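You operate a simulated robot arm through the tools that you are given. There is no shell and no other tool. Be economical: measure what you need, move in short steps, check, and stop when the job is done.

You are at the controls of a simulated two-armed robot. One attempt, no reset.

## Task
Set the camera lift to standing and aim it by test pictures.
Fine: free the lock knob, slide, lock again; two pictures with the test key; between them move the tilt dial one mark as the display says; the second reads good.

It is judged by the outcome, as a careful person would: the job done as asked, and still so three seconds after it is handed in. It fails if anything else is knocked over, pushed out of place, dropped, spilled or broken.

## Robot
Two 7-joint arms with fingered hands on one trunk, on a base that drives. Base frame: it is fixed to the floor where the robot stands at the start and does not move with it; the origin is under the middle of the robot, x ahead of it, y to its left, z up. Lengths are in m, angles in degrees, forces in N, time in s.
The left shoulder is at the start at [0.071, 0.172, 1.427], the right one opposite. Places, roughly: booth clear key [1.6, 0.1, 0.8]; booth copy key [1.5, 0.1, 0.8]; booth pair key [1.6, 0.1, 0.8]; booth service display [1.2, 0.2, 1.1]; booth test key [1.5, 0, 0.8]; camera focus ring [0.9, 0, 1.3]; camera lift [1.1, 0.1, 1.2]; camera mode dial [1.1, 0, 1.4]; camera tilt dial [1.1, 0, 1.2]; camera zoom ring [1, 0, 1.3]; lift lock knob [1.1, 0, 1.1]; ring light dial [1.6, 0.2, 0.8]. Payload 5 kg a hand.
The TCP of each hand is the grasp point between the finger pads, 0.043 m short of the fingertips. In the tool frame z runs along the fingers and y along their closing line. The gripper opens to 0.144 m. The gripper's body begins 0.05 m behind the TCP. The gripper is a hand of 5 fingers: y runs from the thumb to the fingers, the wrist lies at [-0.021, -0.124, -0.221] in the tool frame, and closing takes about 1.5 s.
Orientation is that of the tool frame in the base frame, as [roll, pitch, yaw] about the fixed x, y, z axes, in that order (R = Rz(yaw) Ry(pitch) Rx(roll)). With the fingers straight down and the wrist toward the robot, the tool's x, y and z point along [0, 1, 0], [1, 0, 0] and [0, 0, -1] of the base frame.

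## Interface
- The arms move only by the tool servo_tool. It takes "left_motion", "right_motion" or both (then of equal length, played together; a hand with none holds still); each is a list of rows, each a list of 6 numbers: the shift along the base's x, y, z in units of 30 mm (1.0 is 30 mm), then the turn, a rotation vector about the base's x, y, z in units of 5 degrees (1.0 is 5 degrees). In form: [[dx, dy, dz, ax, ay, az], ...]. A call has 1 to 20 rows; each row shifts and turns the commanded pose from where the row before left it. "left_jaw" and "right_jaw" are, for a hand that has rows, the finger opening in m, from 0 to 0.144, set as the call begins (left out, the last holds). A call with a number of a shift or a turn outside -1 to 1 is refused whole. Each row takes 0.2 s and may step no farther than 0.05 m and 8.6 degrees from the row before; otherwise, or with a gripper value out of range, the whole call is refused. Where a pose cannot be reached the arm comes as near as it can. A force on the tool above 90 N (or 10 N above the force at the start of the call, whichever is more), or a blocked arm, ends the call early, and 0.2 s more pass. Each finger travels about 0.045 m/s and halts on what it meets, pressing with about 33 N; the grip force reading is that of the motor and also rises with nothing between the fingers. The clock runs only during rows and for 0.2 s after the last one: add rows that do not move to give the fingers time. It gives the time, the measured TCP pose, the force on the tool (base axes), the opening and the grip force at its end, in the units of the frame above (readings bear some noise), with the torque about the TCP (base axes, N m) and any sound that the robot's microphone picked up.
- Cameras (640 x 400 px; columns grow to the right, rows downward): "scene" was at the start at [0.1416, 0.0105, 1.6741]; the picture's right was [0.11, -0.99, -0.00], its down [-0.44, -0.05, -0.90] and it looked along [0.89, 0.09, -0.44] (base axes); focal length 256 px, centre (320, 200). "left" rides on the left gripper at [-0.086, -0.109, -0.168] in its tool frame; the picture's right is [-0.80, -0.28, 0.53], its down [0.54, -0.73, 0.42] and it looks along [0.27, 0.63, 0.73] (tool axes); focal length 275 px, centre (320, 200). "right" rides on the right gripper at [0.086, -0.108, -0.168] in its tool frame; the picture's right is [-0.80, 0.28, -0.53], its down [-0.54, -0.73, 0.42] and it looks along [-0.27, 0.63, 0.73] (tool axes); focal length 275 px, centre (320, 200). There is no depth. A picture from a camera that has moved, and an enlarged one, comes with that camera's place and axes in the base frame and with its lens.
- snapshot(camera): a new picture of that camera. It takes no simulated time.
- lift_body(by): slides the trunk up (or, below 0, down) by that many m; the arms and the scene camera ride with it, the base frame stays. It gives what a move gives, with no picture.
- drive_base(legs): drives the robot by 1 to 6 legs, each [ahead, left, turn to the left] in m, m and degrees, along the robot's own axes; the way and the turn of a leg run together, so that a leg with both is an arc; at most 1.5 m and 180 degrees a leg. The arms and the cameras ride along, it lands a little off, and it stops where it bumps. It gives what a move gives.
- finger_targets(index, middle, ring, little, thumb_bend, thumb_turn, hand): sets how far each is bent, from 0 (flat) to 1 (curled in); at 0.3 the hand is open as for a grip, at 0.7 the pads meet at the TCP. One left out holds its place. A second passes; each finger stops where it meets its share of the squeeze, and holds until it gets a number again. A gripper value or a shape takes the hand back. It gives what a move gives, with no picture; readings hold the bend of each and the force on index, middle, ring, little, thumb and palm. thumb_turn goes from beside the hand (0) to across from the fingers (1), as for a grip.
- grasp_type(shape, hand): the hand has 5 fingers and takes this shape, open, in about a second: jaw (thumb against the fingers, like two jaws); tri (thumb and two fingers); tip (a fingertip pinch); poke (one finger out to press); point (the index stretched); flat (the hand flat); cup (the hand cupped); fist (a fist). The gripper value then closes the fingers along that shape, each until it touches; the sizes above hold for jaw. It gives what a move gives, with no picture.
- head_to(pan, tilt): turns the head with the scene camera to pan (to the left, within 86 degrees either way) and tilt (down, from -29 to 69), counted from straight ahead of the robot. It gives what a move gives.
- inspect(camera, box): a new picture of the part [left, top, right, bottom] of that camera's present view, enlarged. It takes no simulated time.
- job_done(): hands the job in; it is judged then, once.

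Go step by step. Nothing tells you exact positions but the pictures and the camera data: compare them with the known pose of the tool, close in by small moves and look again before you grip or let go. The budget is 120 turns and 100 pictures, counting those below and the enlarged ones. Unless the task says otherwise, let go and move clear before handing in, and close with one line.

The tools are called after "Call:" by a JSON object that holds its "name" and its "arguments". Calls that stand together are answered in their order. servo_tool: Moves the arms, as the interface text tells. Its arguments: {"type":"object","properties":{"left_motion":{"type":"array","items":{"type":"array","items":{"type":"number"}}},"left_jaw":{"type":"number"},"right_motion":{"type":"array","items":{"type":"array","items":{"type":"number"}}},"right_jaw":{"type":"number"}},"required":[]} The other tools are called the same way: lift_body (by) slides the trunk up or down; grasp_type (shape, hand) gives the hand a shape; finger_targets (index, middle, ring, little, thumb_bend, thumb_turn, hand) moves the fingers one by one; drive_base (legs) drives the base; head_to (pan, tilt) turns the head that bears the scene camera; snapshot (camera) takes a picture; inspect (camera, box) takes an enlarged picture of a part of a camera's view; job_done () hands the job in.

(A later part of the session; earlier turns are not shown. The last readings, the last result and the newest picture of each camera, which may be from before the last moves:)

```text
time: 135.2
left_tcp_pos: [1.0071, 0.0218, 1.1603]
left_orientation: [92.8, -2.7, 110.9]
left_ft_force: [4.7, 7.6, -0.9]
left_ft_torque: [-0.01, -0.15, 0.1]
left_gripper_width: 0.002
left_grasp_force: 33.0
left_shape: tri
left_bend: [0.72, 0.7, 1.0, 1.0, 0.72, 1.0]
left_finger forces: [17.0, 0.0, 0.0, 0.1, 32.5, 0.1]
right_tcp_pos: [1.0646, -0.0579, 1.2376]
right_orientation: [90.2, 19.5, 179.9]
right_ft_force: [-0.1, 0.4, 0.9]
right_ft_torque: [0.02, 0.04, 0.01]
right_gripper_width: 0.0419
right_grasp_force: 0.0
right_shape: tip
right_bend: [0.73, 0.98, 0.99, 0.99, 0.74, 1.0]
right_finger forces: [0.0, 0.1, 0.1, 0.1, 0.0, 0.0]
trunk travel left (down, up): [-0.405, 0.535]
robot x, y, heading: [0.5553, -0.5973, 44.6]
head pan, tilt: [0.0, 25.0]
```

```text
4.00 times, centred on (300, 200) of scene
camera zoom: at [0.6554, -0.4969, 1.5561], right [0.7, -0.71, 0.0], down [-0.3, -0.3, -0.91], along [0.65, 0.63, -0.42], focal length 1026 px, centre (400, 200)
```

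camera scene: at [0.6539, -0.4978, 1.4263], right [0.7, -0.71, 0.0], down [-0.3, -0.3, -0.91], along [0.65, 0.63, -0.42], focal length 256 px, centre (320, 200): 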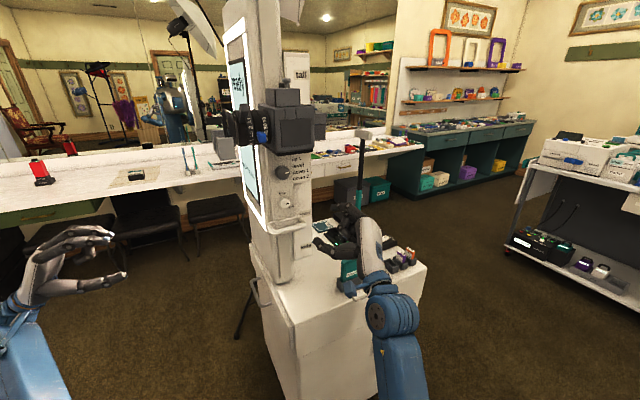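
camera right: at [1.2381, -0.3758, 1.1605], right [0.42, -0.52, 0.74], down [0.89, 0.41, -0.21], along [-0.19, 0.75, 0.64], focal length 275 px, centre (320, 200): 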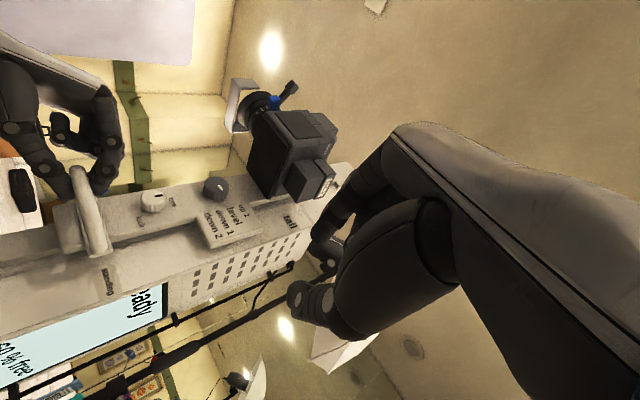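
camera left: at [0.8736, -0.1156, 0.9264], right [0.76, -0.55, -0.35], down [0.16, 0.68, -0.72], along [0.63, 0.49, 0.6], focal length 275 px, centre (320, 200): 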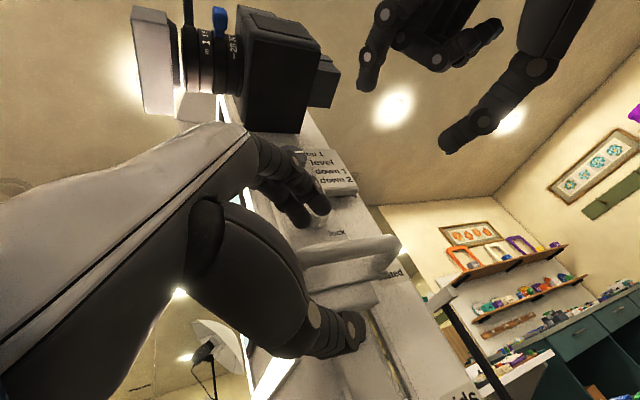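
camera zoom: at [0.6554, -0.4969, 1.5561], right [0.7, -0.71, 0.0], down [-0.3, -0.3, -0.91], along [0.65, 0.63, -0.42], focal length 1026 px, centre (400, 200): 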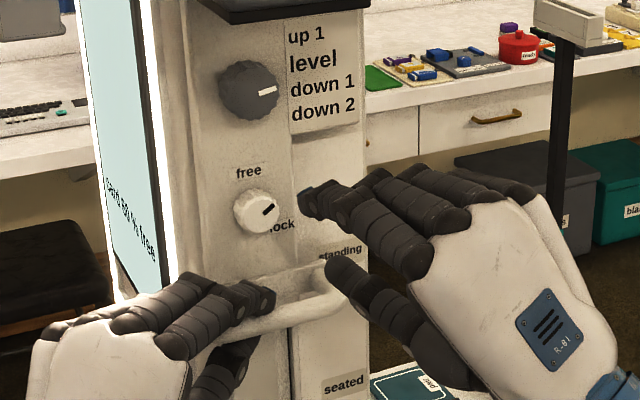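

Call:
{"name": "servo_tool", "arguments": {"right_motion": [[0, 0.6, 0, 0, 0, 0], [0, 0.6, 0, 0, 0, 0], [0, 0.6, 0, 0, 0, 0], [0, 0.45, 0, 0, 0, 0]]}}

Call:
{"name": "servo_tool", "arguments": {"right_motion": [[0, 0, 0, 0, 0, 0], [0, 0, 0, 0, 0, 0], [0, 0, 0, 0, 0, 0], [0, 0, 0, 0, 0, 0], [0, 0, 0, 0, 0, 0], [0, 0, 0, 0, 0.8, 0], [0, 0, 0, 0, 0.8, 0], [0, 0, 0, 0, 0.8, 0], [0, 0, 0, 0, 0.8, 0], [0, 0, 0, 0, 0.8, 0], [0, 0, 0, 0, 0.8, 0], [0, 0, 0, 0, 0.8, 0], [0, 0, 0, 0, 0.8, 0], [0, 0, 0, 0, 0.8, 0], [0, 0, 0, 0, 0.8, 0]], "right_jaw": 0.0}}

Call:
{"name": "inspect", "arguments": {"camera": "scene", "box": [250, 150, 350, 250]}}

```text
time: 136.2
left_tcp_pos: [1.0079, 0.0222, 1.1611]
left_orientation: [92.8, -2.7, 110.8]
left_ft_force: [5.3, 6.4, -2.0]
left_ft_torque: [-0.01, -0.16, 0.08]
left_gripper_width: 0.0018
left_grasp_force: 33.2
left_shape: tri
left_bend: [0.72, 0.7, 1.0, 1.0, 0.72, 1.0]
left_finger forces: [17.0, 0.1, 0.0, 0.0, 32.6, 0.0]
right_tcp_pos: [1.0631, 0.0077, 1.239]
right_orientation: [90.2, 19.4, 179.7]
right_ft_force: [0.7, -0.6, 0.3]
right_ft_torque: [0.03, 0.04, -0.01]
right_gripper_width: 0.042
right_grasp_force: 0.1
right_shape: tip
right_bend: [0.73, 0.98, 0.99, 0.99, 0.74, 1.0]
right_finger forces: [0.1, 0.0, 0.0, 0.1, 0.0, 0.0]
trunk travel left (down, up): [-0.405, 0.535]
robot x, y, heading: [0.5507, -0.5985, 44.1]
head pan, tilt: [0.0, 25.0]
```

```text
time: 139.4
left_tcp_pos: [1.0076, 0.0208, 1.1609]
left_orientation: [92.8, -2.7, 110.7]
left_ft_force: [5.2, 4.7, -1.1]
left_ft_torque: [-0.02, -0.14, 0.05]
left_gripper_width: 0.002
left_grasp_force: 33.3
left_shape: tri
left_bend: [0.72, 0.7, 1.0, 1.0, 0.72, 1.0]
left_finger forces: [17.1, 0.1, 0.0, 0.0, 31.9, 0.0]
right_tcp_pos: [1.064, 0.0094, 1.2391]
right_orientation: [90.2, -20.7, 179.8]
right_ft_force: [2.4, 5.5, 4.9]
right_ft_torque: [0.62, -0.1, -0.04]
right_gripper_width: 0.0217
right_grasp_force: 32.6
right_shape: tip
right_bend: [0.72, 1.0, 1.0, 1.0, 0.74, 1.0]
right_finger forces: [34.1, 0.1, 0.1, 0.0, 28.8, 0.0]
trunk travel left (down, up): [-0.405, 0.535]
robot x, y, heading: [0.5549, -0.5999, 44.2]
head pan, tilt: [0.0, 25.0]
```

```text
4.00 times, centred on (300, 200) of scene
camera zoom: at [0.6551, -0.4963, 1.5562], right [0.7, -0.71, 0.0], down [-0.3, -0.3, -0.91], along [0.65, 0.63, -0.42], focal length 1026 px, centre (400, 200)
```

zoom: 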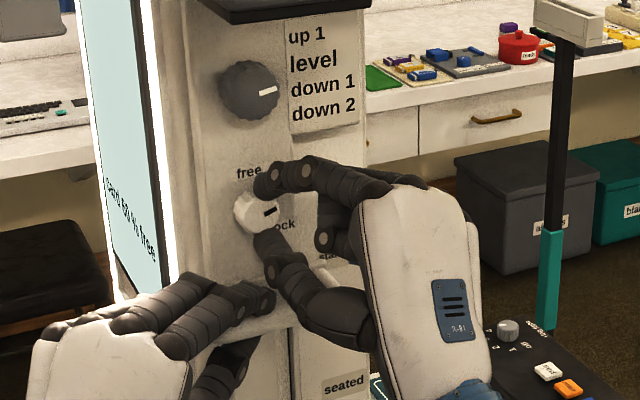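

The mark is near three o'clock. I'll release and look.

Call:
{"name": "servo_tool", "arguments": {"right_motion": [[0, 0, 0, 0, 0, 0], [0, 0, 0, 0, 0, 0], [0, 0, 0, 0, 0, 0], [0, -0.7, 0, 0, 0, 0], [0, -0.7, 0, 0, 0, 0], [0.1, -0.8, 0, 0, -1, 0], [0, 0, 0, 0, -1, 0], [0, 0, 0, 0, -1, 0], [0, 0, 0, 0, -1, 0], [0, 0, 0, 0, -1, 0], [0, 0, 0, 0, -1, 0], [0, 0, 0, 0, -1, 0], [0, 0, 0, 0, -1, 0]], "right_jaw": 0.042}}

Call:
{"name": "inspect", "arguments": {"camera": "scene", "box": [265, 175, 315, 225]}}

```text
time: 142.2
left_tcp_pos: [1.0069, 0.0207, 1.1598]
left_orientation: [92.8, -2.7, 110.8]
left_ft_force: [5.9, 7.5, -0.6]
left_ft_torque: [-0.01, -0.16, 0.11]
left_gripper_width: 0.0018
left_grasp_force: 32.7
left_shape: tri
left_bend: [0.72, 0.7, 1.0, 1.0, 0.72, 1.0]
left_finger forces: [17.5, 0.0, 0.0, 0.0, 32.7, 0.1]
right_tcp_pos: [1.0678, -0.0577, 1.2378]
right_orientation: [90.2, 19.3, 179.9]
right_ft_force: [0.8, -0.1, 0.7]
right_ft_torque: [-0.01, 0.0, 0.01]
right_gripper_width: 0.0416
right_grasp_force: 0.0
right_shape: tip
right_bend: [0.73, 0.98, 0.99, 0.99, 0.74, 1.0]
right_finger forces: [0.0, 0.0, 0.0, 0.1, 0.1, 0.1]
trunk travel left (down, up): [-0.405, 0.535]
robot x, y, heading: [0.5555, -0.5966, 44.4]
head pan, tilt: [0.0, 25.0]
```

```text
8.00 times, centred on (290, 200) of scene
camera zoom: at [0.6553, -0.4967, 1.5561], right [0.7, -0.71, 0.0], down [-0.3, -0.3, -0.91], along [0.65, 0.63, -0.42], focal length 2051 px, centre (560, 200)
```

zoom: 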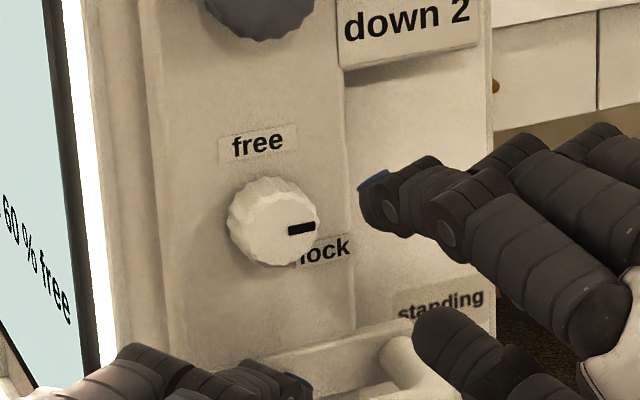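

The knob is back at lock, identical to its original locked look, with the bar on "standing". Releasing the left hand and retracting it, and pulling the right hand back too.

Call:
{"name": "servo_tool", "arguments": {"left_motion": [[0, 0, 0, 0, 0, 0], [0, 0, 0, 0, 0, 0], [0, 0, 0, 0, 0, 0], [0, 0, 0, 0, 0, 0], [0, 0, 0, 0, 0, 0], [-0.8, -0.1, 0, 0, 0, 0], [-1, -0.1, 0, 0, 0, 0], [-1, -0.2, 0, 0, 0, 0], [-1, -0.3, 0, 0, 0, 0], [-1, 0, 0, 0, 0, 0], [-1, 0, 0, 0, 0, 0], [-1, 0, 0, 0, 0, 0], [-1, 0, 0, 0, 0, 0], [-1, 0, 0, 0, 0, 0], [-1, 0, 0, 0, 0, 0]], "right_motion": [[0, -0.8, 0, 0, 0, 0], [0, -1, 0, 0, 0, 0], [0, -1, 0, 0, 0, 0], [0, -1, 0, 0, 0, 0], [0, -1, 0, 0, 0, 0], [0, -0.5, 0, 0, 0, 0], [0, -0.5, 0, 0, 0, 0], [0, 0, 0, 0, 0, 0], [0, 0, 0, 0, 0, 0], [0, 0, 0, 0, 0, 0], [0, 0, 0, 0, 0, 0], [0, 0, 0, 0, 0, 0], [0, 0, 0, 0, 0, 0], [0, 0, 0, 0, 0, 0], [0, 0, 0, 0, 0, 0]], "left_jaw": 0.09}}

Call:
{"name": "inspect", "arguments": {"camera": "scene", "box": [200, 100, 360, 260]}}

```text
time: 145.4
left_tcp_pos: [0.7125, -0.0007, 1.1608]
left_orientation: [92.6, -2.7, 110.9]
left_ft_force: [0.2, -0.3, 0.1]
left_ft_torque: [0.02, 0.01, 0.01]
left_gripper_width: 0.0899
left_grasp_force: 0.0
left_shape: tri
left_bend: [0.74, 0.4, 0.99, 0.99, 0.64, 1.0]
left_finger forces: [0.1, 0.1, 0.1, 0.1, 0.0, 0.0]
right_tcp_pos: [1.0666, -0.2317, 1.2394]
right_orientation: [90.1, 19.4, 179.8]
right_ft_force: [-1.0, 0.0, 0.7]
right_ft_torque: [0.0, -0.01, -0.01]
right_gripper_width: 0.0416
right_grasp_force: 0.1
right_shape: tip
right_bend: [0.73, 0.98, 0.99, 0.99, 0.74, 1.0]
right_finger forces: [0.0, 0.0, 0.1, 0.0, 0.0, 0.0]
trunk travel left (down, up): [-0.405, 0.535]
robot x, y, heading: [0.5572, -0.6021, 44.3]
head pan, tilt: [0.0, 25.0]
```

```text
2.50 times, centred on (280, 180) of scene
camera zoom: at [0.6534, -0.4983, 1.5564], right [0.7, -0.71, 0.0], down [-0.3, -0.3, -0.91], along [0.65, 0.63, -0.42], focal length 641 px, centre (420, 250)
```

zoom: 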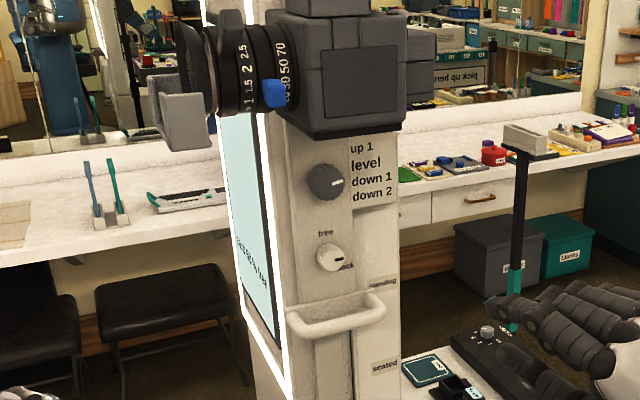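

Everything stays in place. I'll fold the right hand to tool-down and both hands inward for the drive to the key side.

Call:
{"name": "servo_tool", "arguments": {"right_motion": [[0, -0.5, 0.3, -1, 0.5, 0], [0, -0.5, 0.3, -1, 0.5, 0], [0, -0.5, 0.3, -1, 0.5, 0], [0, -0.5, 0.3, -1, 0.5, 0], [0, -0.5, 0.3, -1, 0.5, 0], [0, -0.5, 0.3, -1, 0.5, 0], [0, -0.5, 0.3, -1, 0.5, 0], [0, -0.5, 0, -1, 0.4, 0], [0, -0.5, 0, -1, 0, 0], [0, -0.5, 0, -1, 0, 0], [0, -0.5, 0, -1, 0, 0], [0, -0.5, 0, -1, 0, 0], [0, -0.5, 0, -1, 0, 0], [0.3, -0.5, 0, -1, 0, 0], [0.3, -0.5, 0, -1, 0, 0], [0.3, -0.5, 0, -1, 0, 0], [0.3, -0.5, 0, -1, 0, 0], [0.3, -0.5, 0, -1, 0, 0]], "left_motion": [[-1, 0, 0, 0, 0, 0], [-1, 0, 0, 0, 0, 0], [-1, 0, 0, 0, 0, 0], [-1, 0, 0, 0, 0, 0], [-1, 0, 0, 0, 0, 0], [-1, 0.3, 0, 0, 0, 0], [-1, 0.5, 0, 0, 0, 0], [0, 0, 0, 0, 0, 0], [0, 0, 0, 0, 0, 0], [0, 0, 0, 0, 0, 0], [0, 0, 0, 0, 0, 0], [0, 0, 0, 0, 0, 0], [0, 0, 0, 0, 0, 0], [0, 0, 0, 0, 0, 0], [0, 0, 0, 0, 0, 0], [0, 0, 0, 0, 0, 0], [0, 0, 0, 0, 0, 0], [0, 0, 0, 0, 0, 0]]}}

Call:
{"name": "servo_tool", "arguments": {"right_motion": [[0, 0, 0, 0, 0, -1], [0, 0, 0, 0, 0, -1], [0, 0, 0, 0, 0, -1], [0, 0, 0, 0, 0, -1], [0, 0, 0, 0, 0, -1], [0, 0, 0, 0, 0, -1], [0, 0, 0, 0, 0, -1], [0, 0, 0, 0, 0, -1], [0, 0, 0, 0, 0, -1]]}}

```text
time: 149.2
left_tcp_pos: [0.5031, 0.0237, 1.1622]
left_orientation: [92.8, -2.7, 110.8]
left_ft_force: [0.5, 0.1, 0.0]
left_ft_torque: [0.0, 0.0, -0.02]
left_gripper_width: 0.0897
left_grasp_force: 0.1
left_shape: tri
left_bend: [0.74, 0.4, 0.99, 0.99, 0.64, 1.0]
left_finger forces: [0.0, 0.0, 0.0, 0.1, 0.0, 0.0]
right_tcp_pos: [1.1089, -0.4903, 1.3013]
right_orientation: [179.5, -6.2, -178.6]
right_ft_force: [0.3, -0.4, -1.2]
right_ft_torque: [-0.02, 0.03, 0.03]
right_gripper_width: 0.0422
right_grasp_force: 0.1
right_shape: tip
right_bend: [0.73, 0.98, 0.99, 0.99, 0.74, 1.0]
right_finger forces: [0.1, 0.1, 0.0, 0.0, 0.0, 0.0]
right hand out of reach, approached as far as the arm can: row 10, 12
trunk travel left (down, up): [-0.405, 0.535]
robot x, y, heading: [0.5534, -0.6006, 44.1]
head pan, tilt: [0.0, 25.0]
```

```text
time: 151.2
left_tcp_pos: [0.5028, 0.0232, 1.1604]
left_orientation: [92.7, -2.7, 110.8]
left_ft_force: [0.7, -1.5, 0.4]
left_ft_torque: [0.02, -0.03, 0.0]
left_gripper_width: 0.0897
left_grasp_force: 0.0
left_shape: tri
left_bend: [0.74, 0.4, 0.99, 0.99, 0.64, 1.0]
left_finger forces: [0.0, 0.0, 0.1, 0.0, 0.1, 0.1]
right_tcp_pos: [1.1092, -0.4878, 1.303]
right_orientation: [179.5, -6.1, 136.3]
right_ft_force: [-0.1, 0.3, -0.9]
right_ft_torque: [-0.01, 0.02, 0.01]
right_gripper_width: 0.0422
right_grasp_force: 0.0
right_shape: tip
right_bend: [0.73, 0.98, 0.99, 0.99, 0.74, 1.0]
right_finger forces: [0.0, 0.0, 0.0, 0.0, 0.0, 0.0]
trunk travel left (down, up): [-0.405, 0.535]
robot x, y, heading: [0.5509, -0.5973, 44.5]
head pan, tilt: [0.0, 25.0]
```

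Call:
{"name": "drive_base", "arguments": {"legs": [[0.165, -0.26, 0], [0, 0, 44], [0, -0.53, 0]]}}

Call:
{"name": "head_to", "arguments": {"pan": 0, "tilt": 35}}

Call:
{"name": "grasp_type", "arguments": {"shape": "poke", "hand": "right"}}

Call:
{"name": "snapshot", "arguments": {"camera": "scene"}}

```text
time: 158.0
left_tcp_pos: [0.9073, -0.2696, 1.1608]
left_orientation: [92.7, -2.7, 154.8]
left_ft_force: [0.1, -0.2, 0.9]
left_ft_torque: [0.0, 0.02, -0.01]
left_gripper_width: 0.0897
left_grasp_force: 0.1
left_shape: tri
left_bend: [0.74, 0.4, 0.99, 0.99, 0.64, 1.0]
left_finger forces: [0.0, 0.1, 0.1, 0.0, 0.1, 0.0]
right_tcp_pos: [1.6989, -0.219, 1.3028]
right_orientation: [179.4, -6.1, -179.6]
right_ft_force: [0.0, 0.0, -0.8]
right_ft_torque: [0.0, 0.03, -0.01]
right_gripper_width: 0.0419
right_grasp_force: 0.0
right_shape: tip
right_bend: [0.73, 0.98, 0.99, 0.99, 0.74, 1.0]
right_finger forces: [0.0, 0.0, 0.1, 0.1, 0.0, 0.0]
trunk travel left (down, up): [-0.405, 0.535]
robot x, y, heading: [1.3754, -0.6807, 88.4]
head pan, tilt: [0.0, 25.0]
```

```text
time: 158.7
left_tcp_pos: [0.9083, -0.2715, 1.163]
left_orientation: [92.7, -2.7, 155.0]
left_ft_force: [-1.6, 0.6, -0.3]
left_ft_torque: [-0.02, -0.02, 0.02]
left_gripper_width: 0.0893
left_grasp_force: 0.0
left_shape: tri
left_bend: [0.74, 0.4, 0.99, 0.99, 0.64, 1.0]
left_finger forces: [0.1, 0.0, 0.0, 0.1, 0.1, 0.0]
right_tcp_pos: [1.6994, -0.2186, 1.303]
right_orientation: [179.4, -6.1, -179.6]
right_ft_force: [1.0, -0.6, -0.1]
right_ft_torque: [0.01, -0.01, -0.03]
right_gripper_width: 0.0418
right_grasp_force: 0.1
right_shape: tip
right_bend: [0.73, 0.98, 0.99, 0.99, 0.74, 1.0]
right_finger forces: [0.1, 0.1, 0.1, 0.1, 0.0, 0.0]
trunk travel left (down, up): [-0.405, 0.535]
robot x, y, heading: [1.3773, -0.6831, 88.4]
head pan, tilt: [0.0, 35.0]
```

```text
time: 159.6
left_tcp_pos: [0.9084, -0.2696, 1.1615]
left_orientation: [92.7, -2.8, 154.9]
left_ft_force: [-0.5, 0.3, -1.0]
left_ft_torque: [0.02, 0.03, 0.04]
left_gripper_width: 0.0895
left_grasp_force: 0.0
left_shape: tri
left_bend: [0.74, 0.4, 0.99, 0.99, 0.64, 1.0]
left_finger forces: [0.1, 0.0, 0.1, 0.1, 0.0, 0.0]
right_tcp_pos: [1.6991, -0.2176, 1.3025]
right_orientation: [179.4, -6.1, -179.5]
right_ft_force: [0.8, -0.4, 0.7]
right_ft_torque: [0.0, 0.0, -0.04]
right_gripper_width: 0.0001
right_grasp_force: 0.1
right_shape: poke
right_bend: [0.7, 0.7, 0.99, 0.99, 1.0, 1.0]
right_finger forces: [0.0, 0.1, 0.0, 0.1, 0.0, 0.1]
trunk travel left (down, up): [-0.405, 0.535]
robot x, y, heading: [1.3748, -0.6844, 88.3]
head pan, tilt: [0.0, 35.0]
```

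```text
31 pictures are left
camera scene: at [1.3795, -0.5442, 1.5406], right [1.0, -0.03, 0.0], down [-0.02, -0.57, -0.82], along [0.02, 0.82, -0.57], focal length 256 px, centre (320, 200)
```

scene: 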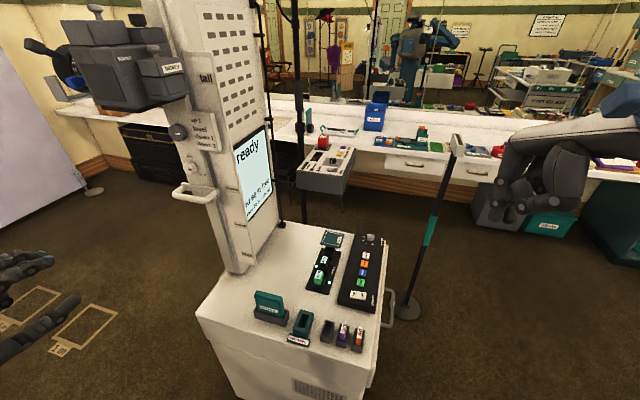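

The display reads "ready" and I locate the test key at about [1.536, 0.018, 0.795]. Bringing the poking finger above it.

Call:
{"name": "servo_tool", "arguments": {"right_motion": [[-0.54, 0.76, -0.6, 0, -0.6, 0], [-0.54, 0.76, -0.9, 0, -0.6, 0], [-0.54, 0.76, -1, 0, 0, 0], [-0.54, 0.76, -1, 0, 0, 0], [-0.54, 0.76, -1, 0, 0, 0], [-0.54, 0.76, -1, 0, 0, 0], [-0.54, 0.76, -1, 0, 0, 0], [-0.54, 0.76, -1, 0, 0, 0], [-0.54, 0.76, -1, 0, 0, 0], [-0.54, 0.76, -1, 0, 0, 0], [0, 0, -1, 0, 0, 0], [0, 0, -1, 0, 0, 0], [0, 0, -1, 0, 0, 0]]}}

Call:
{"name": "inspect", "arguments": {"camera": "scene", "box": [300, 200, 440, 320]}}

Call:
{"name": "snapshot", "arguments": {"camera": "right"}}

```text
time: 162.4
left_tcp_pos: [0.9073, -0.2712, 1.1624]
left_orientation: [92.7, -2.7, 154.9]
left_ft_force: [0.8, 0.5, -1.5]
left_ft_torque: [0.02, 0.01, -0.03]
left_gripper_width: 0.0897
left_grasp_force: 0.0
left_shape: tri
left_bend: [0.74, 0.4, 0.99, 0.99, 0.64, 1.0]
left_finger forces: [0.1, 0.0, 0.0, 0.0, 0.1, 0.1]
right_tcp_pos: [1.5364, 0.0095, 0.9277]
right_orientation: [179.4, 0.0, -179.5]
right_ft_force: [0.2, 0.8, 0.5]
right_ft_torque: [-0.01, 0.01, -0.02]
right_gripper_width: 0.0001
right_grasp_force: 0.0
right_shape: poke
right_bend: [0.7, 0.7, 0.99, 0.99, 1.0, 1.0]
right_finger forces: [0.1, 0.0, 0.0, 0.0, 0.0, 0.0]
trunk travel left (down, up): [-0.405, 0.535]
robot x, y, heading: [1.3791, -0.6856, 88.6]
head pan, tilt: [0.0, 35.0]
```

```text
3.33 times, centred on (370, 260) of scene
camera zoom: at [1.3796, -0.5436, 1.5405], right [1.0, -0.03, 0.0], down [-0.02, -0.57, -0.82], along [0.02, 0.82, -0.57], focal length 855 px, centre (153, 0)
```

zoom: 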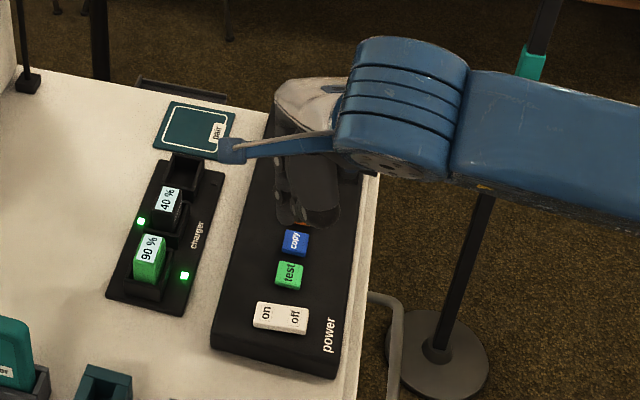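

```text
29 pictures are left
camera right: at [1.451, -0.1003, 1.0948], right [0.8, 0.28, 0.54], down [0.55, -0.72, -0.43], along [0.26, 0.64, -0.73], focal length 275 px, centre (320, 200)
```

right: 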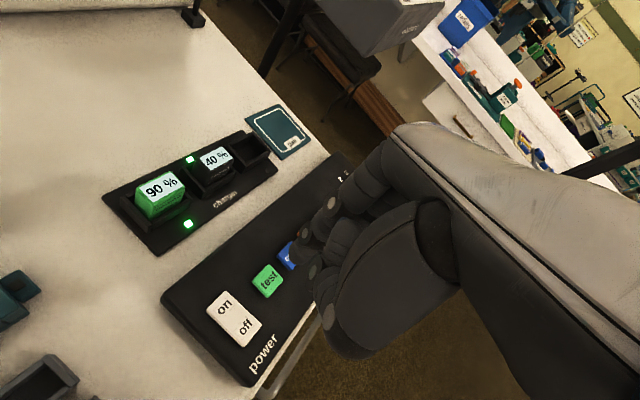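

Aligned within a few mm. I'll curl the middle finger so only the index pokes, lower to ~2.5 cm above, and look.

Call:
{"name": "finger_targets", "arguments": {"hand": "right", "middle": 1.0}}

Call:
{"name": "servo_tool", "arguments": {"right_motion": [[-0.08, 0.2, -0.9, 0, 0, 0], [0, 0, -0.9, 0, 0, 0]]}}

Call:
{"name": "inspect", "arguments": {"camera": "right", "box": [180, 180, 380, 380]}}

Call:
{"name": "inspect", "arguments": {"camera": "scene", "box": [330, 240, 400, 310]}}

```text
time: 163.4
left_tcp_pos: [0.9082, -0.2712, 1.1614]
left_orientation: [92.7, -2.7, 154.8]
left_ft_force: [0.0, 0.1, -0.3]
left_ft_torque: [0.02, 0.0, 0.05]
left_gripper_width: 0.0895
left_grasp_force: 0.1
left_shape: tri
left_bend: [0.74, 0.4, 0.99, 0.99, 0.64, 1.0]
left_finger forces: [0.0, 0.1, 0.0, 0.0, 0.0, 0.0]
right_tcp_pos: [1.5359, 0.0096, 0.9273]
right_orientation: [179.4, 0.0, -179.7]
right_ft_force: [-0.3, -1.3, 0.1]
right_ft_torque: [0.0, -0.02, -0.03]
right_gripper_width: 0.0489
right_grasp_force: 0.0
right_shape: fingers
right_bend: [0.7, 1.0, 0.99, 0.99, 1.0, 1.0]
right_finger forces: [0.0, 0.0, 0.0, 0.1, 0.1, 0.0]
trunk travel left (down, up): [-0.405, 0.535]
robot x, y, heading: [1.3761, -0.6821, 88.4]
head pan, tilt: [0.0, 35.0]
```

```text
time: 164.0
left_tcp_pos: [0.9077, -0.2701, 1.1613]
left_orientation: [92.7, -2.7, 154.7]
left_ft_force: [-0.5, 0.0, 0.7]
left_ft_torque: [-0.02, -0.01, 0.03]
left_gripper_width: 0.0894
left_grasp_force: 0.0
left_shape: tri
left_bend: [0.74, 0.4, 0.99, 0.99, 0.64, 1.0]
left_finger forces: [0.0, 0.1, 0.1, 0.0, 0.0, 0.0]
right_tcp_pos: [1.5359, 0.0159, 0.8736]
right_orientation: [179.4, -0.3, -179.6]
right_ft_force: [0.2, 1.0, -0.2]
right_ft_torque: [-0.02, 0.01, 0.01]
right_gripper_width: 0.0486
right_grasp_force: 0.1
right_shape: fingers
right_bend: [0.7, 1.0, 0.99, 0.99, 1.0, 1.0]
right_finger forces: [0.0, 0.0, 0.0, 0.0, 0.1, 0.0]
trunk travel left (down, up): [-0.405, 0.535]
robot x, y, heading: [1.3748, -0.6834, 88.5]
head pan, tilt: [0.0, 35.0]
```

```text
2.00 times, centred on (280, 280) of right
camera zoom: at [1.4493, -0.0943, 1.0408], right [0.8, 0.28, 0.53], down [0.55, -0.72, -0.43], along [0.26, 0.64, -0.73], focal length 551 px, centre (400, 40)
```

zoom: 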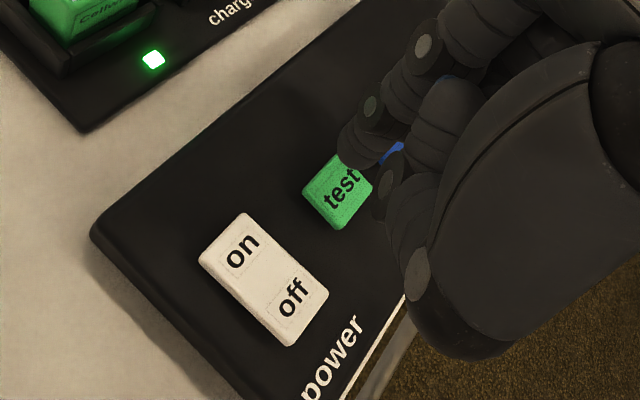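

```text
5.71 times, centred on (365, 275) of scene
camera zoom: at [1.3798, -0.544, 1.5406], right [1.0, -0.03, 0.0], down [-0.02, -0.57, -0.82], along [0.02, 0.82, -0.57], focal length 1465 px, centre (63, -229)
```

zoom: 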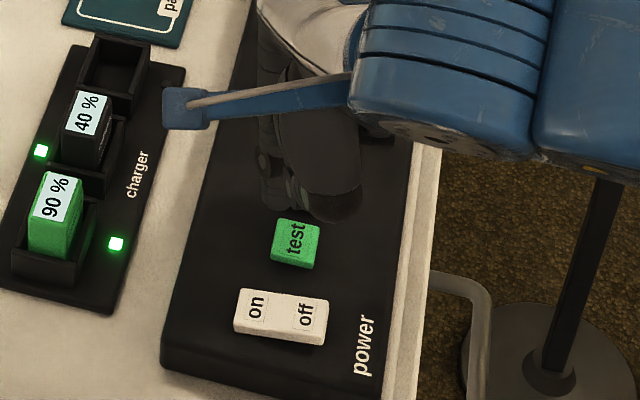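

The index tip sits ~1 cm to the −x side of the key. Shifting +1 cm and lowering in small steps to press.

Call:
{"name": "servo_tool", "arguments": {"right_motion": [[0.33, 0, 0, 0, 0, 0], [0, 0, -0.3, 0, 0, 0], [0, 0, -0.3, 0, 0, 0], [0, 0, -0.2, 0, 0, 0], [0, 0, -0.1, 0, 0, 0], [0, 0, 0, 0, 0, 0]]}}

Call:
{"name": "inspect", "arguments": {"camera": "right", "box": [180, 180, 380, 380]}}

```text
time: 165.4
left_tcp_pos: [0.9072, -0.27, 1.1608]
left_orientation: [92.6, -2.7, 154.8]
left_ft_force: [-1.3, -0.2, 0.3]
left_ft_torque: [0.0, -0.02, -0.01]
left_gripper_width: 0.0897
left_grasp_force: 0.0
left_shape: tri
left_bend: [0.74, 0.4, 0.99, 0.99, 0.64, 1.0]
left_finger forces: [0.1, 0.1, 0.1, 0.0, 0.1, 0.0]
right_tcp_pos: [1.546, 0.0153, 0.8461]
right_orientation: [179.4, -0.1, -179.6]
right_ft_force: [0.4, 0.3, -0.6]
right_ft_torque: [-0.01, -0.01, -0.04]
right_gripper_width: 0.0486
right_grasp_force: 0.1
right_shape: fingers
right_bend: [0.7, 1.0, 0.99, 0.99, 1.0, 1.0]
right_finger forces: [0.0, 0.1, 0.0, 0.0, 0.1, 0.0]
trunk travel left (down, up): [-0.405, 0.535]
robot x, y, heading: [1.3746, -0.685, 88.0]
head pan, tilt: [0.0, 35.0]
```

```text
2.00 times, centred on (280, 280) of right
camera zoom: at [1.4597, -0.0943, 1.0136], right [0.8, 0.28, 0.53], down [0.55, -0.72, -0.43], along [0.26, 0.64, -0.73], focal length 551 px, centre (400, 40)
```

zoom: 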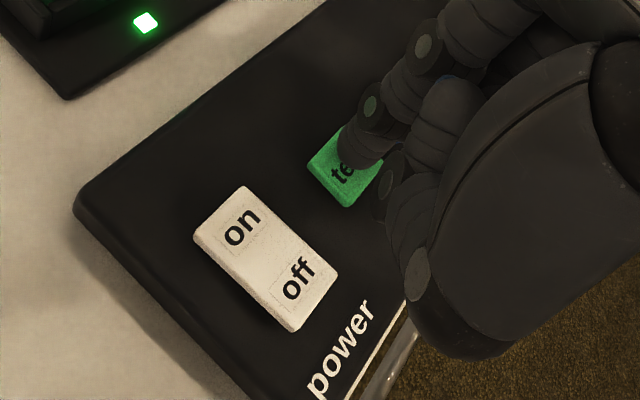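

The tip is over the key. Pressing on down gently.

Call:
{"name": "servo_tool", "arguments": {"right_motion": [[0, 0, -0.1, 0, 0, 0], [0, 0, -0.1, 0, 0, 0], [0, 0, -0.1, 0, 0, 0], [0, 0, 0, 0, 0, 0]]}}

```text
time: 166.4
left_tcp_pos: [0.907, -0.2715, 1.1622]
left_orientation: [92.7, -2.8, 154.8]
left_ft_force: [0.4, -0.6, -0.4]
left_ft_torque: [0.01, -0.01, 0.0]
left_gripper_width: 0.0897
left_grasp_force: 0.2
left_shape: tri
left_bend: [0.74, 0.4, 0.99, 0.99, 0.64, 1.0]
left_finger forces: [0.0, 0.0, 0.0, 0.1, 0.0, 0.1]
right_tcp_pos: [1.545, 0.016, 0.8401]
right_orientation: [179.2, -0.2, -179.6]
right_ft_force: [0.6, 4.2, 19.1]
right_ft_torque: [0.27, 0.14, -0.02]
right_gripper_width: 0.0478
right_grasp_force: 9.4
right_shape: fingers
right_bend: [0.7, 1.0, 0.99, 0.99, 1.0, 1.0]
right_finger forces: [18.5, 0.0, 0.1, 0.1, 0.0, 0.1]
trunk travel left (down, up): [-0.405, 0.535]
robot x, y, heading: [1.3753, -0.6844, 88.4]
head pan, tilt: [0.0, 35.0]
heard: click
```

Click heard. Lifting off the key and reading the service display.

Call:
{"name": "servo_tool", "arguments": {"right_motion": [[0, 0, 0.5, 0, 0, 0], [0, 0, 1, 0, 0, 0], [0, 0, 1, 0, 0, 0], [0, 0, 0, 0, 0, 0], [0, 0, 0, 0, 0, 0]]}}

Call:
{"name": "inspect", "arguments": {"camera": "scene", "box": [220, 110, 290, 240]}}

```text
time: 167.6
left_tcp_pos: [0.9077, -0.2705, 1.1629]
left_orientation: [92.6, -2.6, 154.7]
left_ft_force: [0.4, -1.0, 0.2]
left_ft_torque: [-0.01, 0.0, -0.01]
left_gripper_width: 0.0897
left_grasp_force: 0.0
left_shape: tri
left_bend: [0.74, 0.4, 0.99, 0.99, 0.64, 1.0]
left_finger forces: [0.1, 0.1, 0.0, 0.0, 0.0, 0.1]
right_tcp_pos: [1.544, 0.0147, 0.9128]
right_orientation: [179.4, 0.0, -179.6]
right_ft_force: [0.2, 0.3, 0.2]
right_ft_torque: [0.04, 0.02, -0.04]
right_gripper_width: 0.0488
right_grasp_force: 0.0
right_shape: fingers
right_bend: [0.7, 1.0, 0.99, 0.99, 1.0, 1.0]
right_finger forces: [0.0, 0.1, 0.0, 0.1, 0.0, 0.0]
trunk travel left (down, up): [-0.405, 0.535]
robot x, y, heading: [1.3775, -0.6853, 88.2]
head pan, tilt: [0.0, 35.0]
```

```text
3.08 times, centred on (255, 175) of scene
camera zoom: at [1.3792, -0.5444, 1.5406], right [1.0, -0.03, 0.0], down [-0.02, -0.57, -0.82], along [0.02, 0.82, -0.57], focal length 789 px, centre (520, 277)
```

zoom: 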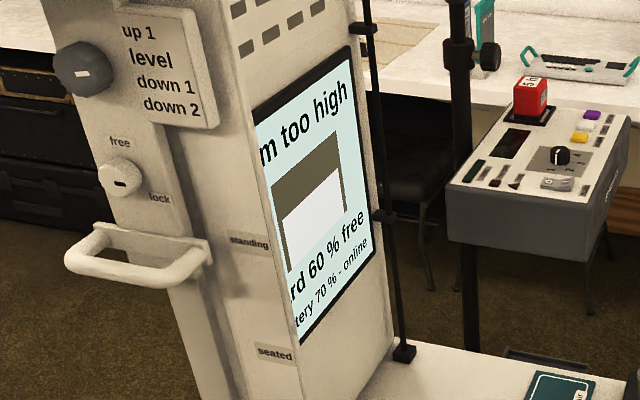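

The display reads "aim too high", so the tilt dial must go one mark down, from level to "down 1" (clockwise). I'll lift the right hand clear and drive the same path back.

Call:
{"name": "servo_tool", "arguments": {"right_motion": [[0, 0, 1, 0, 0, 0], [0, 0, 1, 0, 0, 0], [0, 0, 1, 0, 0, 0], [0.5, -0.7, 1, 0, 0, 0], [0.5, -0.7, 1, 0, 0, 0], [0.5, -0.7, 1, 0, 0, 0], [0.5, -0.7, 1, 0, 0, 0], [0.5, -0.8, 1, 0, 0, 0], [0.5, -0.8, 1, 0, 0, 0], [0.5, -0.8, 1, 0, 0, 0], [0.5, -0.8, 1, 0, 0, 0], [0.5, -0.8, 1, 0, 0, 0], [0.5, -0.8, 1, 0, 0, 0]]}}

Call:
{"name": "drive_base", "arguments": {"legs": [[0, 0.53, 0], [0, 0, -44], [-0.165, 0.26, 0]]}}

Call:
{"name": "grasp_type", "arguments": {"shape": "tip", "hand": "right"}}

Call:
{"name": "lift_body", "arguments": {"by": 0.09}}

```text
time: 170.4
left_tcp_pos: [0.9078, -0.2724, 1.162]
left_orientation: [92.6, -2.7, 154.9]
left_ft_force: [-0.2, -0.5, 0.0]
left_ft_torque: [-0.02, -0.01, 0.01]
left_gripper_width: 0.0898
left_grasp_force: 0.0
left_shape: tri
left_bend: [0.74, 0.4, 0.99, 0.99, 0.64, 1.0]
left_finger forces: [0.0, 0.0, 0.0, 0.0, 0.0, 0.0]
right_tcp_pos: [1.6974, -0.2144, 1.3038]
right_orientation: [179.4, -0.1, -179.6]
right_ft_force: [0.2, -1.0, -0.3]
right_ft_torque: [0.02, -0.06, -0.01]
right_gripper_width: 0.0489
right_grasp_force: 0.2
right_shape: fingers
right_bend: [0.7, 1.0, 0.99, 0.99, 1.0, 1.0]
right_finger forces: [0.0, 0.0, 0.1, 0.1, 0.1, 0.0]
trunk travel left (down, up): [-0.405, 0.535]
robot x, y, heading: [1.3727, -0.6848, 88.8]
head pan, tilt: [0.0, 35.0]
```

```text
time: 177.2
left_tcp_pos: [0.4882, 0.0204, 1.1617]
left_orientation: [92.7, -2.7, 111.2]
left_ft_force: [-0.4, 0.0, -0.6]
left_ft_torque: [0.01, -0.02, -0.03]
left_gripper_width: 0.0896
left_grasp_force: 0.1
left_shape: tri
left_bend: [0.74, 0.4, 0.99, 0.99, 0.64, 1.0]
left_finger forces: [0.1, 0.0, 0.1, 0.1, 0.1, 0.1]
right_tcp_pos: [1.0982, -0.4838, 1.3013]
right_orientation: [179.3, 0.0, 136.7]
right_ft_force: [0.4, 0.0, 0.0]
right_ft_torque: [-0.01, 0.0, 0.0]
right_gripper_width: 0.0486
right_grasp_force: 0.1
right_shape: fingers
right_bend: [0.7, 1.0, 0.99, 0.99, 1.0, 1.0]
right_finger forces: [0.0, 0.0, 0.0, 0.1, 0.1, 0.0]
trunk travel left (down, up): [-0.405, 0.535]
robot x, y, heading: [0.5395, -0.6004, 44.8]
head pan, tilt: [0.0, 35.0]
```

```text
time: 178.1
left_tcp_pos: [0.4884, 0.0192, 1.161]
left_orientation: [92.7, -2.7, 111.0]
left_ft_force: [0.3, -0.1, -0.3]
left_ft_torque: [0.03, 0.03, 0.04]
left_gripper_width: 0.0897
left_grasp_force: 0.0
left_shape: tri
left_bend: [0.74, 0.4, 0.99, 0.99, 0.64, 1.0]
left_finger forces: [0.1, 0.0, 0.0, 0.1, 0.0, 0.0]
right_tcp_pos: [1.0991, -0.4821, 1.3014]
right_orientation: [179.5, -0.1, 136.7]
right_ft_force: [0.6, 0.3, 0.6]
right_ft_torque: [-0.01, 0.01, 0.0]
right_gripper_width: 0.1435
right_grasp_force: 0.0
right_shape: tip
right_bend: [0.3, 0.98, 0.99, 0.99, 0.3, 0.98]
right_finger forces: [0.0, 0.0, 0.0, 0.0, 0.1, 0.0]
trunk travel left (down, up): [-0.405, 0.535]
robot x, y, heading: [0.5393, -0.6038, 44.6]
head pan, tilt: [0.0, 35.0]
```

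```text
time: 179.3
left_tcp_pos: [0.4872, 0.0202, 1.2513]
left_orientation: [92.6, -2.7, 111.0]
left_ft_force: [0.0, -0.4, -0.3]
left_ft_torque: [0.01, -0.04, -0.01]
left_gripper_width: 0.0896
left_grasp_force: 0.1
left_shape: tri
left_bend: [0.74, 0.4, 0.99, 0.99, 0.64, 1.0]
left_finger forces: [0.0, 0.0, 0.0, 0.0, 0.0, 0.0]
right_tcp_pos: [1.0983, -0.4834, 1.3915]
right_orientation: [179.5, -0.2, 136.8]
right_ft_force: [-0.2, -0.3, -0.5]
right_ft_torque: [0.02, 0.01, 0.0]
right_gripper_width: 0.1437
right_grasp_force: 0.1
right_shape: tip
right_bend: [0.3, 0.98, 0.99, 0.99, 0.3, 0.98]
right_finger forces: [0.1, 0.0, 0.1, 0.0, 0.0, 0.0]
trunk travel left (down, up): [-0.495, 0.445]
robot x, y, heading: [0.5431, -0.6, 44.6]
head pan, tilt: [0.0, 35.0]
```

Right hand: same yaw then pitch sequence, jaw at 6 cm.

Call:
{"name": "servo_tool", "arguments": {"right_motion": [[0.1, 0.7, 0, 0, 0, 1], [0.1, 0.7, 0, 0, 0, 1], [0.1, 0.7, 0, 0, 0, 1], [0.1, 0.7, 0, 0, 0, 1], [0.1, 0.7, 0, 0, 0, 1], [0.1, 0.7, 0, 0, 0, 1], [0, 0.5, 0, 0, 0, 1], [0, 0.2, 0, 0, 0, 1], [0, 0, 0, 0, 0, 0.6]], "right_jaw": 0.065}}

Call:
{"name": "servo_tool", "arguments": {"right_motion": [[0, 0, -0.15, 1, 0, 0], [0, 0, -0.15, 1, 0, 0], [0, 0, -0.15, 1, 0, 0], [0, 0, -0.15, 1, 0, 0], [0, 0, -0.15, 1, 0, 0], [0, 0, -0.15, 1, 0, 0], [0, 0, -0.15, 1, 0, 0], [0, 0, -0.15, 1, 0, 0], [0, 0, -0.15, 1, 0, 0], [0, 0, -0.15, 1, 0, 0], [0, 0, -0.15, 1, 0, 0], [0, 0, -0.15, 1, 0, 0], [0, 0, -0.15, 1, 0, 0], [0, 0, -0.15, 1, 0, 0], [0, 0, -0.1, 1, 0, 0], [0, 0, -0.1, 1, 0, 0], [0, 0, -0.1, 1, 0, 0], [0, 0, -0.1, 1, 0, 0], [0, 0, 0, 1, 0, 0], [0, 0, 0, 1, 0, 0]]}}

```text
time: 181.3
left_tcp_pos: [0.4879, 0.0204, 1.2524]
left_orientation: [92.7, -2.7, 111.1]
left_ft_force: [0.1, -0.4, 0.0]
left_ft_torque: [0.0, -0.02, -0.01]
left_gripper_width: 0.09
left_grasp_force: 0.0
left_shape: tri
left_bend: [0.74, 0.4, 0.99, 0.99, 0.64, 1.0]
left_finger forces: [0.0, 0.1, 0.1, 0.0, 0.0, 0.0]
right_tcp_pos: [1.1174, -0.3355, 1.3927]
right_orientation: [179.4, -0.1, 179.8]
right_ft_force: [0.9, 0.0, 0.3]
right_ft_torque: [-0.01, 0.02, -0.02]
right_gripper_width: 0.0655
right_grasp_force: 0.2
right_shape: tip
right_bend: [0.73, 0.98, 0.99, 0.99, 0.71, 1.0]
right_finger forces: [0.1, 0.0, 0.0, 0.1, 0.0, 0.0]
trunk travel left (down, up): [-0.495, 0.445]
robot x, y, heading: [0.542, -0.5968, 44.5]
head pan, tilt: [0.0, 35.0]
```

```text
time: 185.5
left_tcp_pos: [0.4883, 0.0211, 1.2516]
left_orientation: [92.7, -2.7, 111.0]
left_ft_force: [-0.7, 0.2, 0.2]
left_ft_torque: [-0.01, -0.01, -0.03]
left_gripper_width: 0.0897
left_grasp_force: 0.0
left_shape: tri
left_bend: [0.74, 0.4, 0.99, 0.99, 0.64, 1.0]
left_finger forces: [0.0, 0.0, 0.0, 0.0, 0.0, 0.0]
right_tcp_pos: [1.1164, -0.3365, 1.3159]
right_orientation: [79.4, -0.3, -180.0]
right_ft_force: [0.5, 0.0, 0.4]
right_ft_torque: [-0.02, 0.01, 0.01]
right_gripper_width: 0.0654
right_grasp_force: 0.0
right_shape: tip
right_bend: [0.73, 0.98, 0.99, 0.99, 0.72, 1.0]
right_finger forces: [0.0, 0.0, 0.0, 0.0, 0.0, 0.0]
trunk travel left (down, up): [-0.495, 0.445]
robot x, y, heading: [0.543, -0.604, 44.7]
head pan, tilt: [0.0, 35.0]
```

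Call:
{"name": "servo_tool", "arguments": {"right_motion": [[-0.2, 0.85, 0, 0, -0.8, 0], [-0.2, 0.85, 0, 0, -0.8, 0], [-0.2, 0.85, 0, 0, -0.8, 0], [-0.2, 0.85, 0, 0, 0, 0], [-0.2, 0.85, 0, 0, 0, 0], [-0.2, 0.85, 0, 0, 0, 0], [-0.2, 0.85, 0, 0, 0, 0], [-0.2, 0.85, 0, 0, 0, 0], [-0.1, 0.85, 0.15, 0, 0, 0]]}}

Call:
{"name": "head_to", "arguments": {"pan": 0, "tilt": 28}}

Call:
{"name": "inspect", "arguments": {"camera": "scene", "box": [230, 120, 370, 260]}}

Call:
{"name": "inspect", "arguments": {"camera": "right", "box": [160, 50, 400, 300]}}

```text
time: 187.5
left_tcp_pos: [0.488, 0.0205, 1.2507]
left_orientation: [92.7, -2.6, 111.0]
left_ft_force: [0.2, 0.7, -0.3]
left_ft_torque: [0.0, -0.04, -0.01]
left_gripper_width: 0.0897
left_grasp_force: 0.0
left_shape: tri
left_bend: [0.74, 0.4, 0.99, 0.99, 0.64, 1.0]
left_finger forces: [0.0, 0.0, 0.1, 0.1, 0.1, 0.0]
right_tcp_pos: [1.0643, -0.1039, 1.3212]
right_orientation: [79.6, 11.7, -179.7]
right_ft_force: [1.0, 0.7, -0.3]
right_ft_torque: [0.05, -0.01, 0.02]
right_gripper_width: 0.0655
right_grasp_force: 0.0
right_shape: tip
right_bend: [0.73, 0.98, 0.99, 0.99, 0.72, 1.0]
right_finger forces: [0.0, 0.1, 0.0, 0.0, 0.0, 0.1]
trunk travel left (down, up): [-0.495, 0.445]
robot x, y, heading: [0.539, -0.599, 44.6]
head pan, tilt: [0.0, 35.0]
```

```text
time: 188.2
left_tcp_pos: [0.4882, 0.0211, 1.2516]
left_orientation: [92.7, -2.7, 111.1]
left_ft_force: [-0.9, -0.1, -0.6]
left_ft_torque: [-0.01, -0.01, 0.02]
left_gripper_width: 0.0898
left_grasp_force: 0.1
left_shape: tri
left_bend: [0.74, 0.4, 0.99, 0.99, 0.64, 1.0]
left_finger forces: [0.0, 0.0, 0.0, 0.1, 0.0, 0.1]
right_tcp_pos: [1.0648, -0.1062, 1.3219]
right_orientation: [79.5, 11.7, -179.9]
right_ft_force: [0.8, -0.2, 0.6]
right_ft_torque: [-0.06, -0.01, -0.01]
right_gripper_width: 0.0657
right_grasp_force: 0.1
right_shape: tip
right_bend: [0.73, 0.98, 0.99, 0.99, 0.72, 1.0]
right_finger forces: [0.1, 0.0, 0.1, 0.0, 0.0, 0.0]
trunk travel left (down, up): [-0.495, 0.445]
robot x, y, heading: [0.5411, -0.6031, 44.7]
head pan, tilt: [0.0, 28.0]
```

```text
2.86 times, centred on (300, 190) of scene
camera zoom: at [0.6412, -0.5011, 1.6415], right [0.7, -0.71, 0.0], down [-0.33, -0.33, -0.88], along [0.63, 0.62, -0.47], focal length 733 px, centre (377, 229)
```

zoom: 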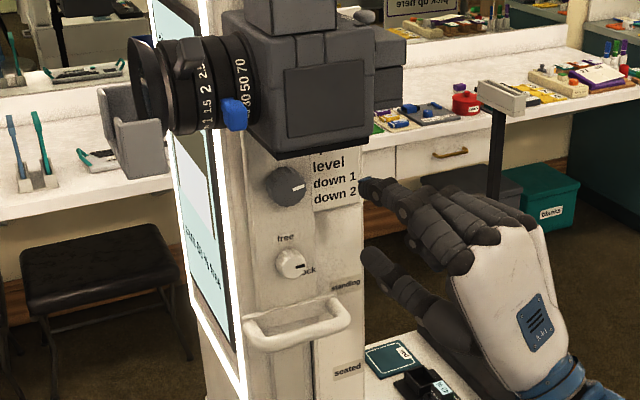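

```text
1.60 times, centred on (280, 175) of right
camera zoom: at [1.0083, -0.2504, 1.1701], right [0.74, -0.57, 0.34], down [0.66, 0.55, -0.51], along [0.11, 0.61, 0.79], focal length 440 px, centre (384, 240)
```

zoom: 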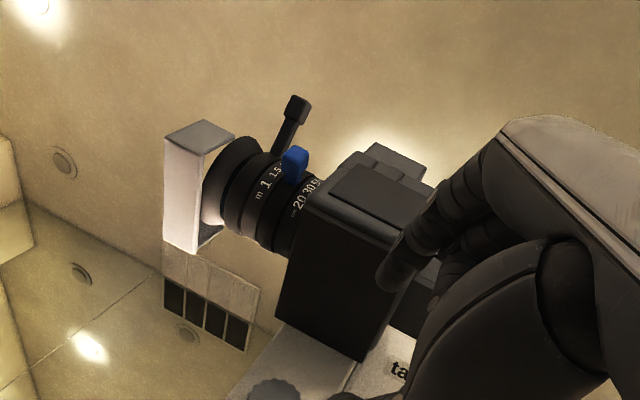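

Dial confirmed at about [1.06, 0.04, 1.329]. I'll narrow the opening and move in to just short of it.

Call:
{"name": "servo_tool", "arguments": {"right_motion": [[0, 0.5, 0, 0, 0, 0], [0, 0.7, 0, 0, 0, 0], [0, 0.7, 0, 0, 0, 0], [0, 0.7, 0, 0, 0, 0]], "right_jaw": 0.044}}

Call:
{"name": "inspect", "arguments": {"camera": "scene", "box": [250, 140, 350, 240]}}

```text
time: 189.2
left_tcp_pos: [0.4879, 0.0226, 1.2503]
left_orientation: [92.7, -2.6, 111.1]
left_ft_force: [-0.1, 0.7, -0.4]
left_ft_torque: [0.02, -0.02, -0.03]
left_gripper_width: 0.0897
left_grasp_force: 0.1
left_shape: tri
left_bend: [0.74, 0.4, 0.99, 0.99, 0.64, 1.0]
left_finger forces: [0.0, 0.0, 0.1, 0.0, 0.0, 0.0]
right_tcp_pos: [1.0638, -0.028, 1.3206]
right_orientation: [79.6, 11.6, -179.8]
right_ft_force: [0.2, -0.6, 0.1]
right_ft_torque: [-0.01, 0.03, -0.01]
right_gripper_width: 0.0449
right_grasp_force: 0.0
right_shape: tip
right_bend: [0.73, 0.98, 0.99, 0.99, 0.74, 1.0]
right_finger forces: [0.0, 0.1, 0.1, 0.1, 0.1, 0.0]
trunk travel left (down, up): [-0.495, 0.445]
robot x, y, heading: [0.5367, -0.6013, 44.6]
head pan, tilt: [0.0, 28.0]
```

```text
4.00 times, centred on (300, 190) of scene
camera zoom: at [0.6411, -0.4995, 1.6414], right [0.7, -0.71, 0.0], down [-0.33, -0.33, -0.88], along [0.63, 0.62, -0.47], focal length 1026 px, centre (400, 240)
```

zoom: 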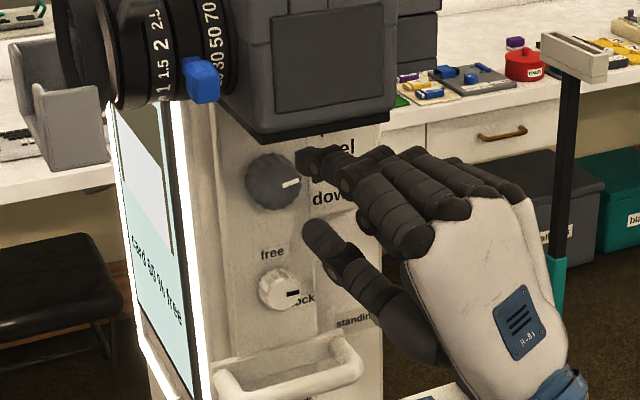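

Call:
{"name": "servo_tool", "arguments": {"right_motion": [[0, 0.45, 0, 0, 0, 0], [0, 0.45, -0.05, 0, 0, 0], [0, 0.4, 0, 0, 0, 0]]}}

Call:
{"name": "inspect", "arguments": {"camera": "scene", "box": [250, 140, 350, 240]}}

```text
time: 190.0
left_tcp_pos: [0.4885, 0.0174, 1.2522]
left_orientation: [92.6, -2.8, 111.0]
left_ft_force: [0.4, 0.3, 1.1]
left_ft_torque: [-0.01, 0.01, 0.02]
left_gripper_width: 0.0898
left_grasp_force: 0.1
left_shape: tri
left_bend: [0.74, 0.4, 0.99, 0.99, 0.64, 1.0]
left_finger forces: [0.0, 0.0, 0.0, 0.1, 0.0, 0.1]
right_tcp_pos: [1.0655, 0.007, 1.3206]
right_orientation: [79.4, 11.6, -179.9]
right_ft_force: [-1.4, -11.5, -3.2]
right_ft_torque: [-0.45, 0.08, -0.04]
right_gripper_width: 0.0454
right_grasp_force: 0.1
right_shape: tip
right_bend: [0.73, 0.98, 0.99, 0.99, 0.75, 1.0]
right_finger forces: [0.0, 0.0, 0.0, 0.1, 12.5, 0.1]
trunk travel left (down, up): [-0.495, 0.445]
robot x, y, heading: [0.5446, -0.5988, 44.6]
head pan, tilt: [0.0, 28.0]
```

```text
4.00 times, centred on (300, 190) of scene
camera zoom: at [0.6412, -0.5047, 1.6417], right [0.7, -0.71, 0.0], down [-0.33, -0.33, -0.88], along [0.63, 0.62, -0.47], focal length 1026 px, centre (400, 240)
```

zoom: 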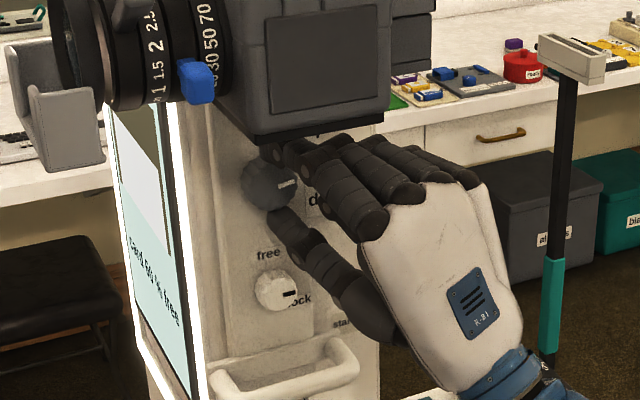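

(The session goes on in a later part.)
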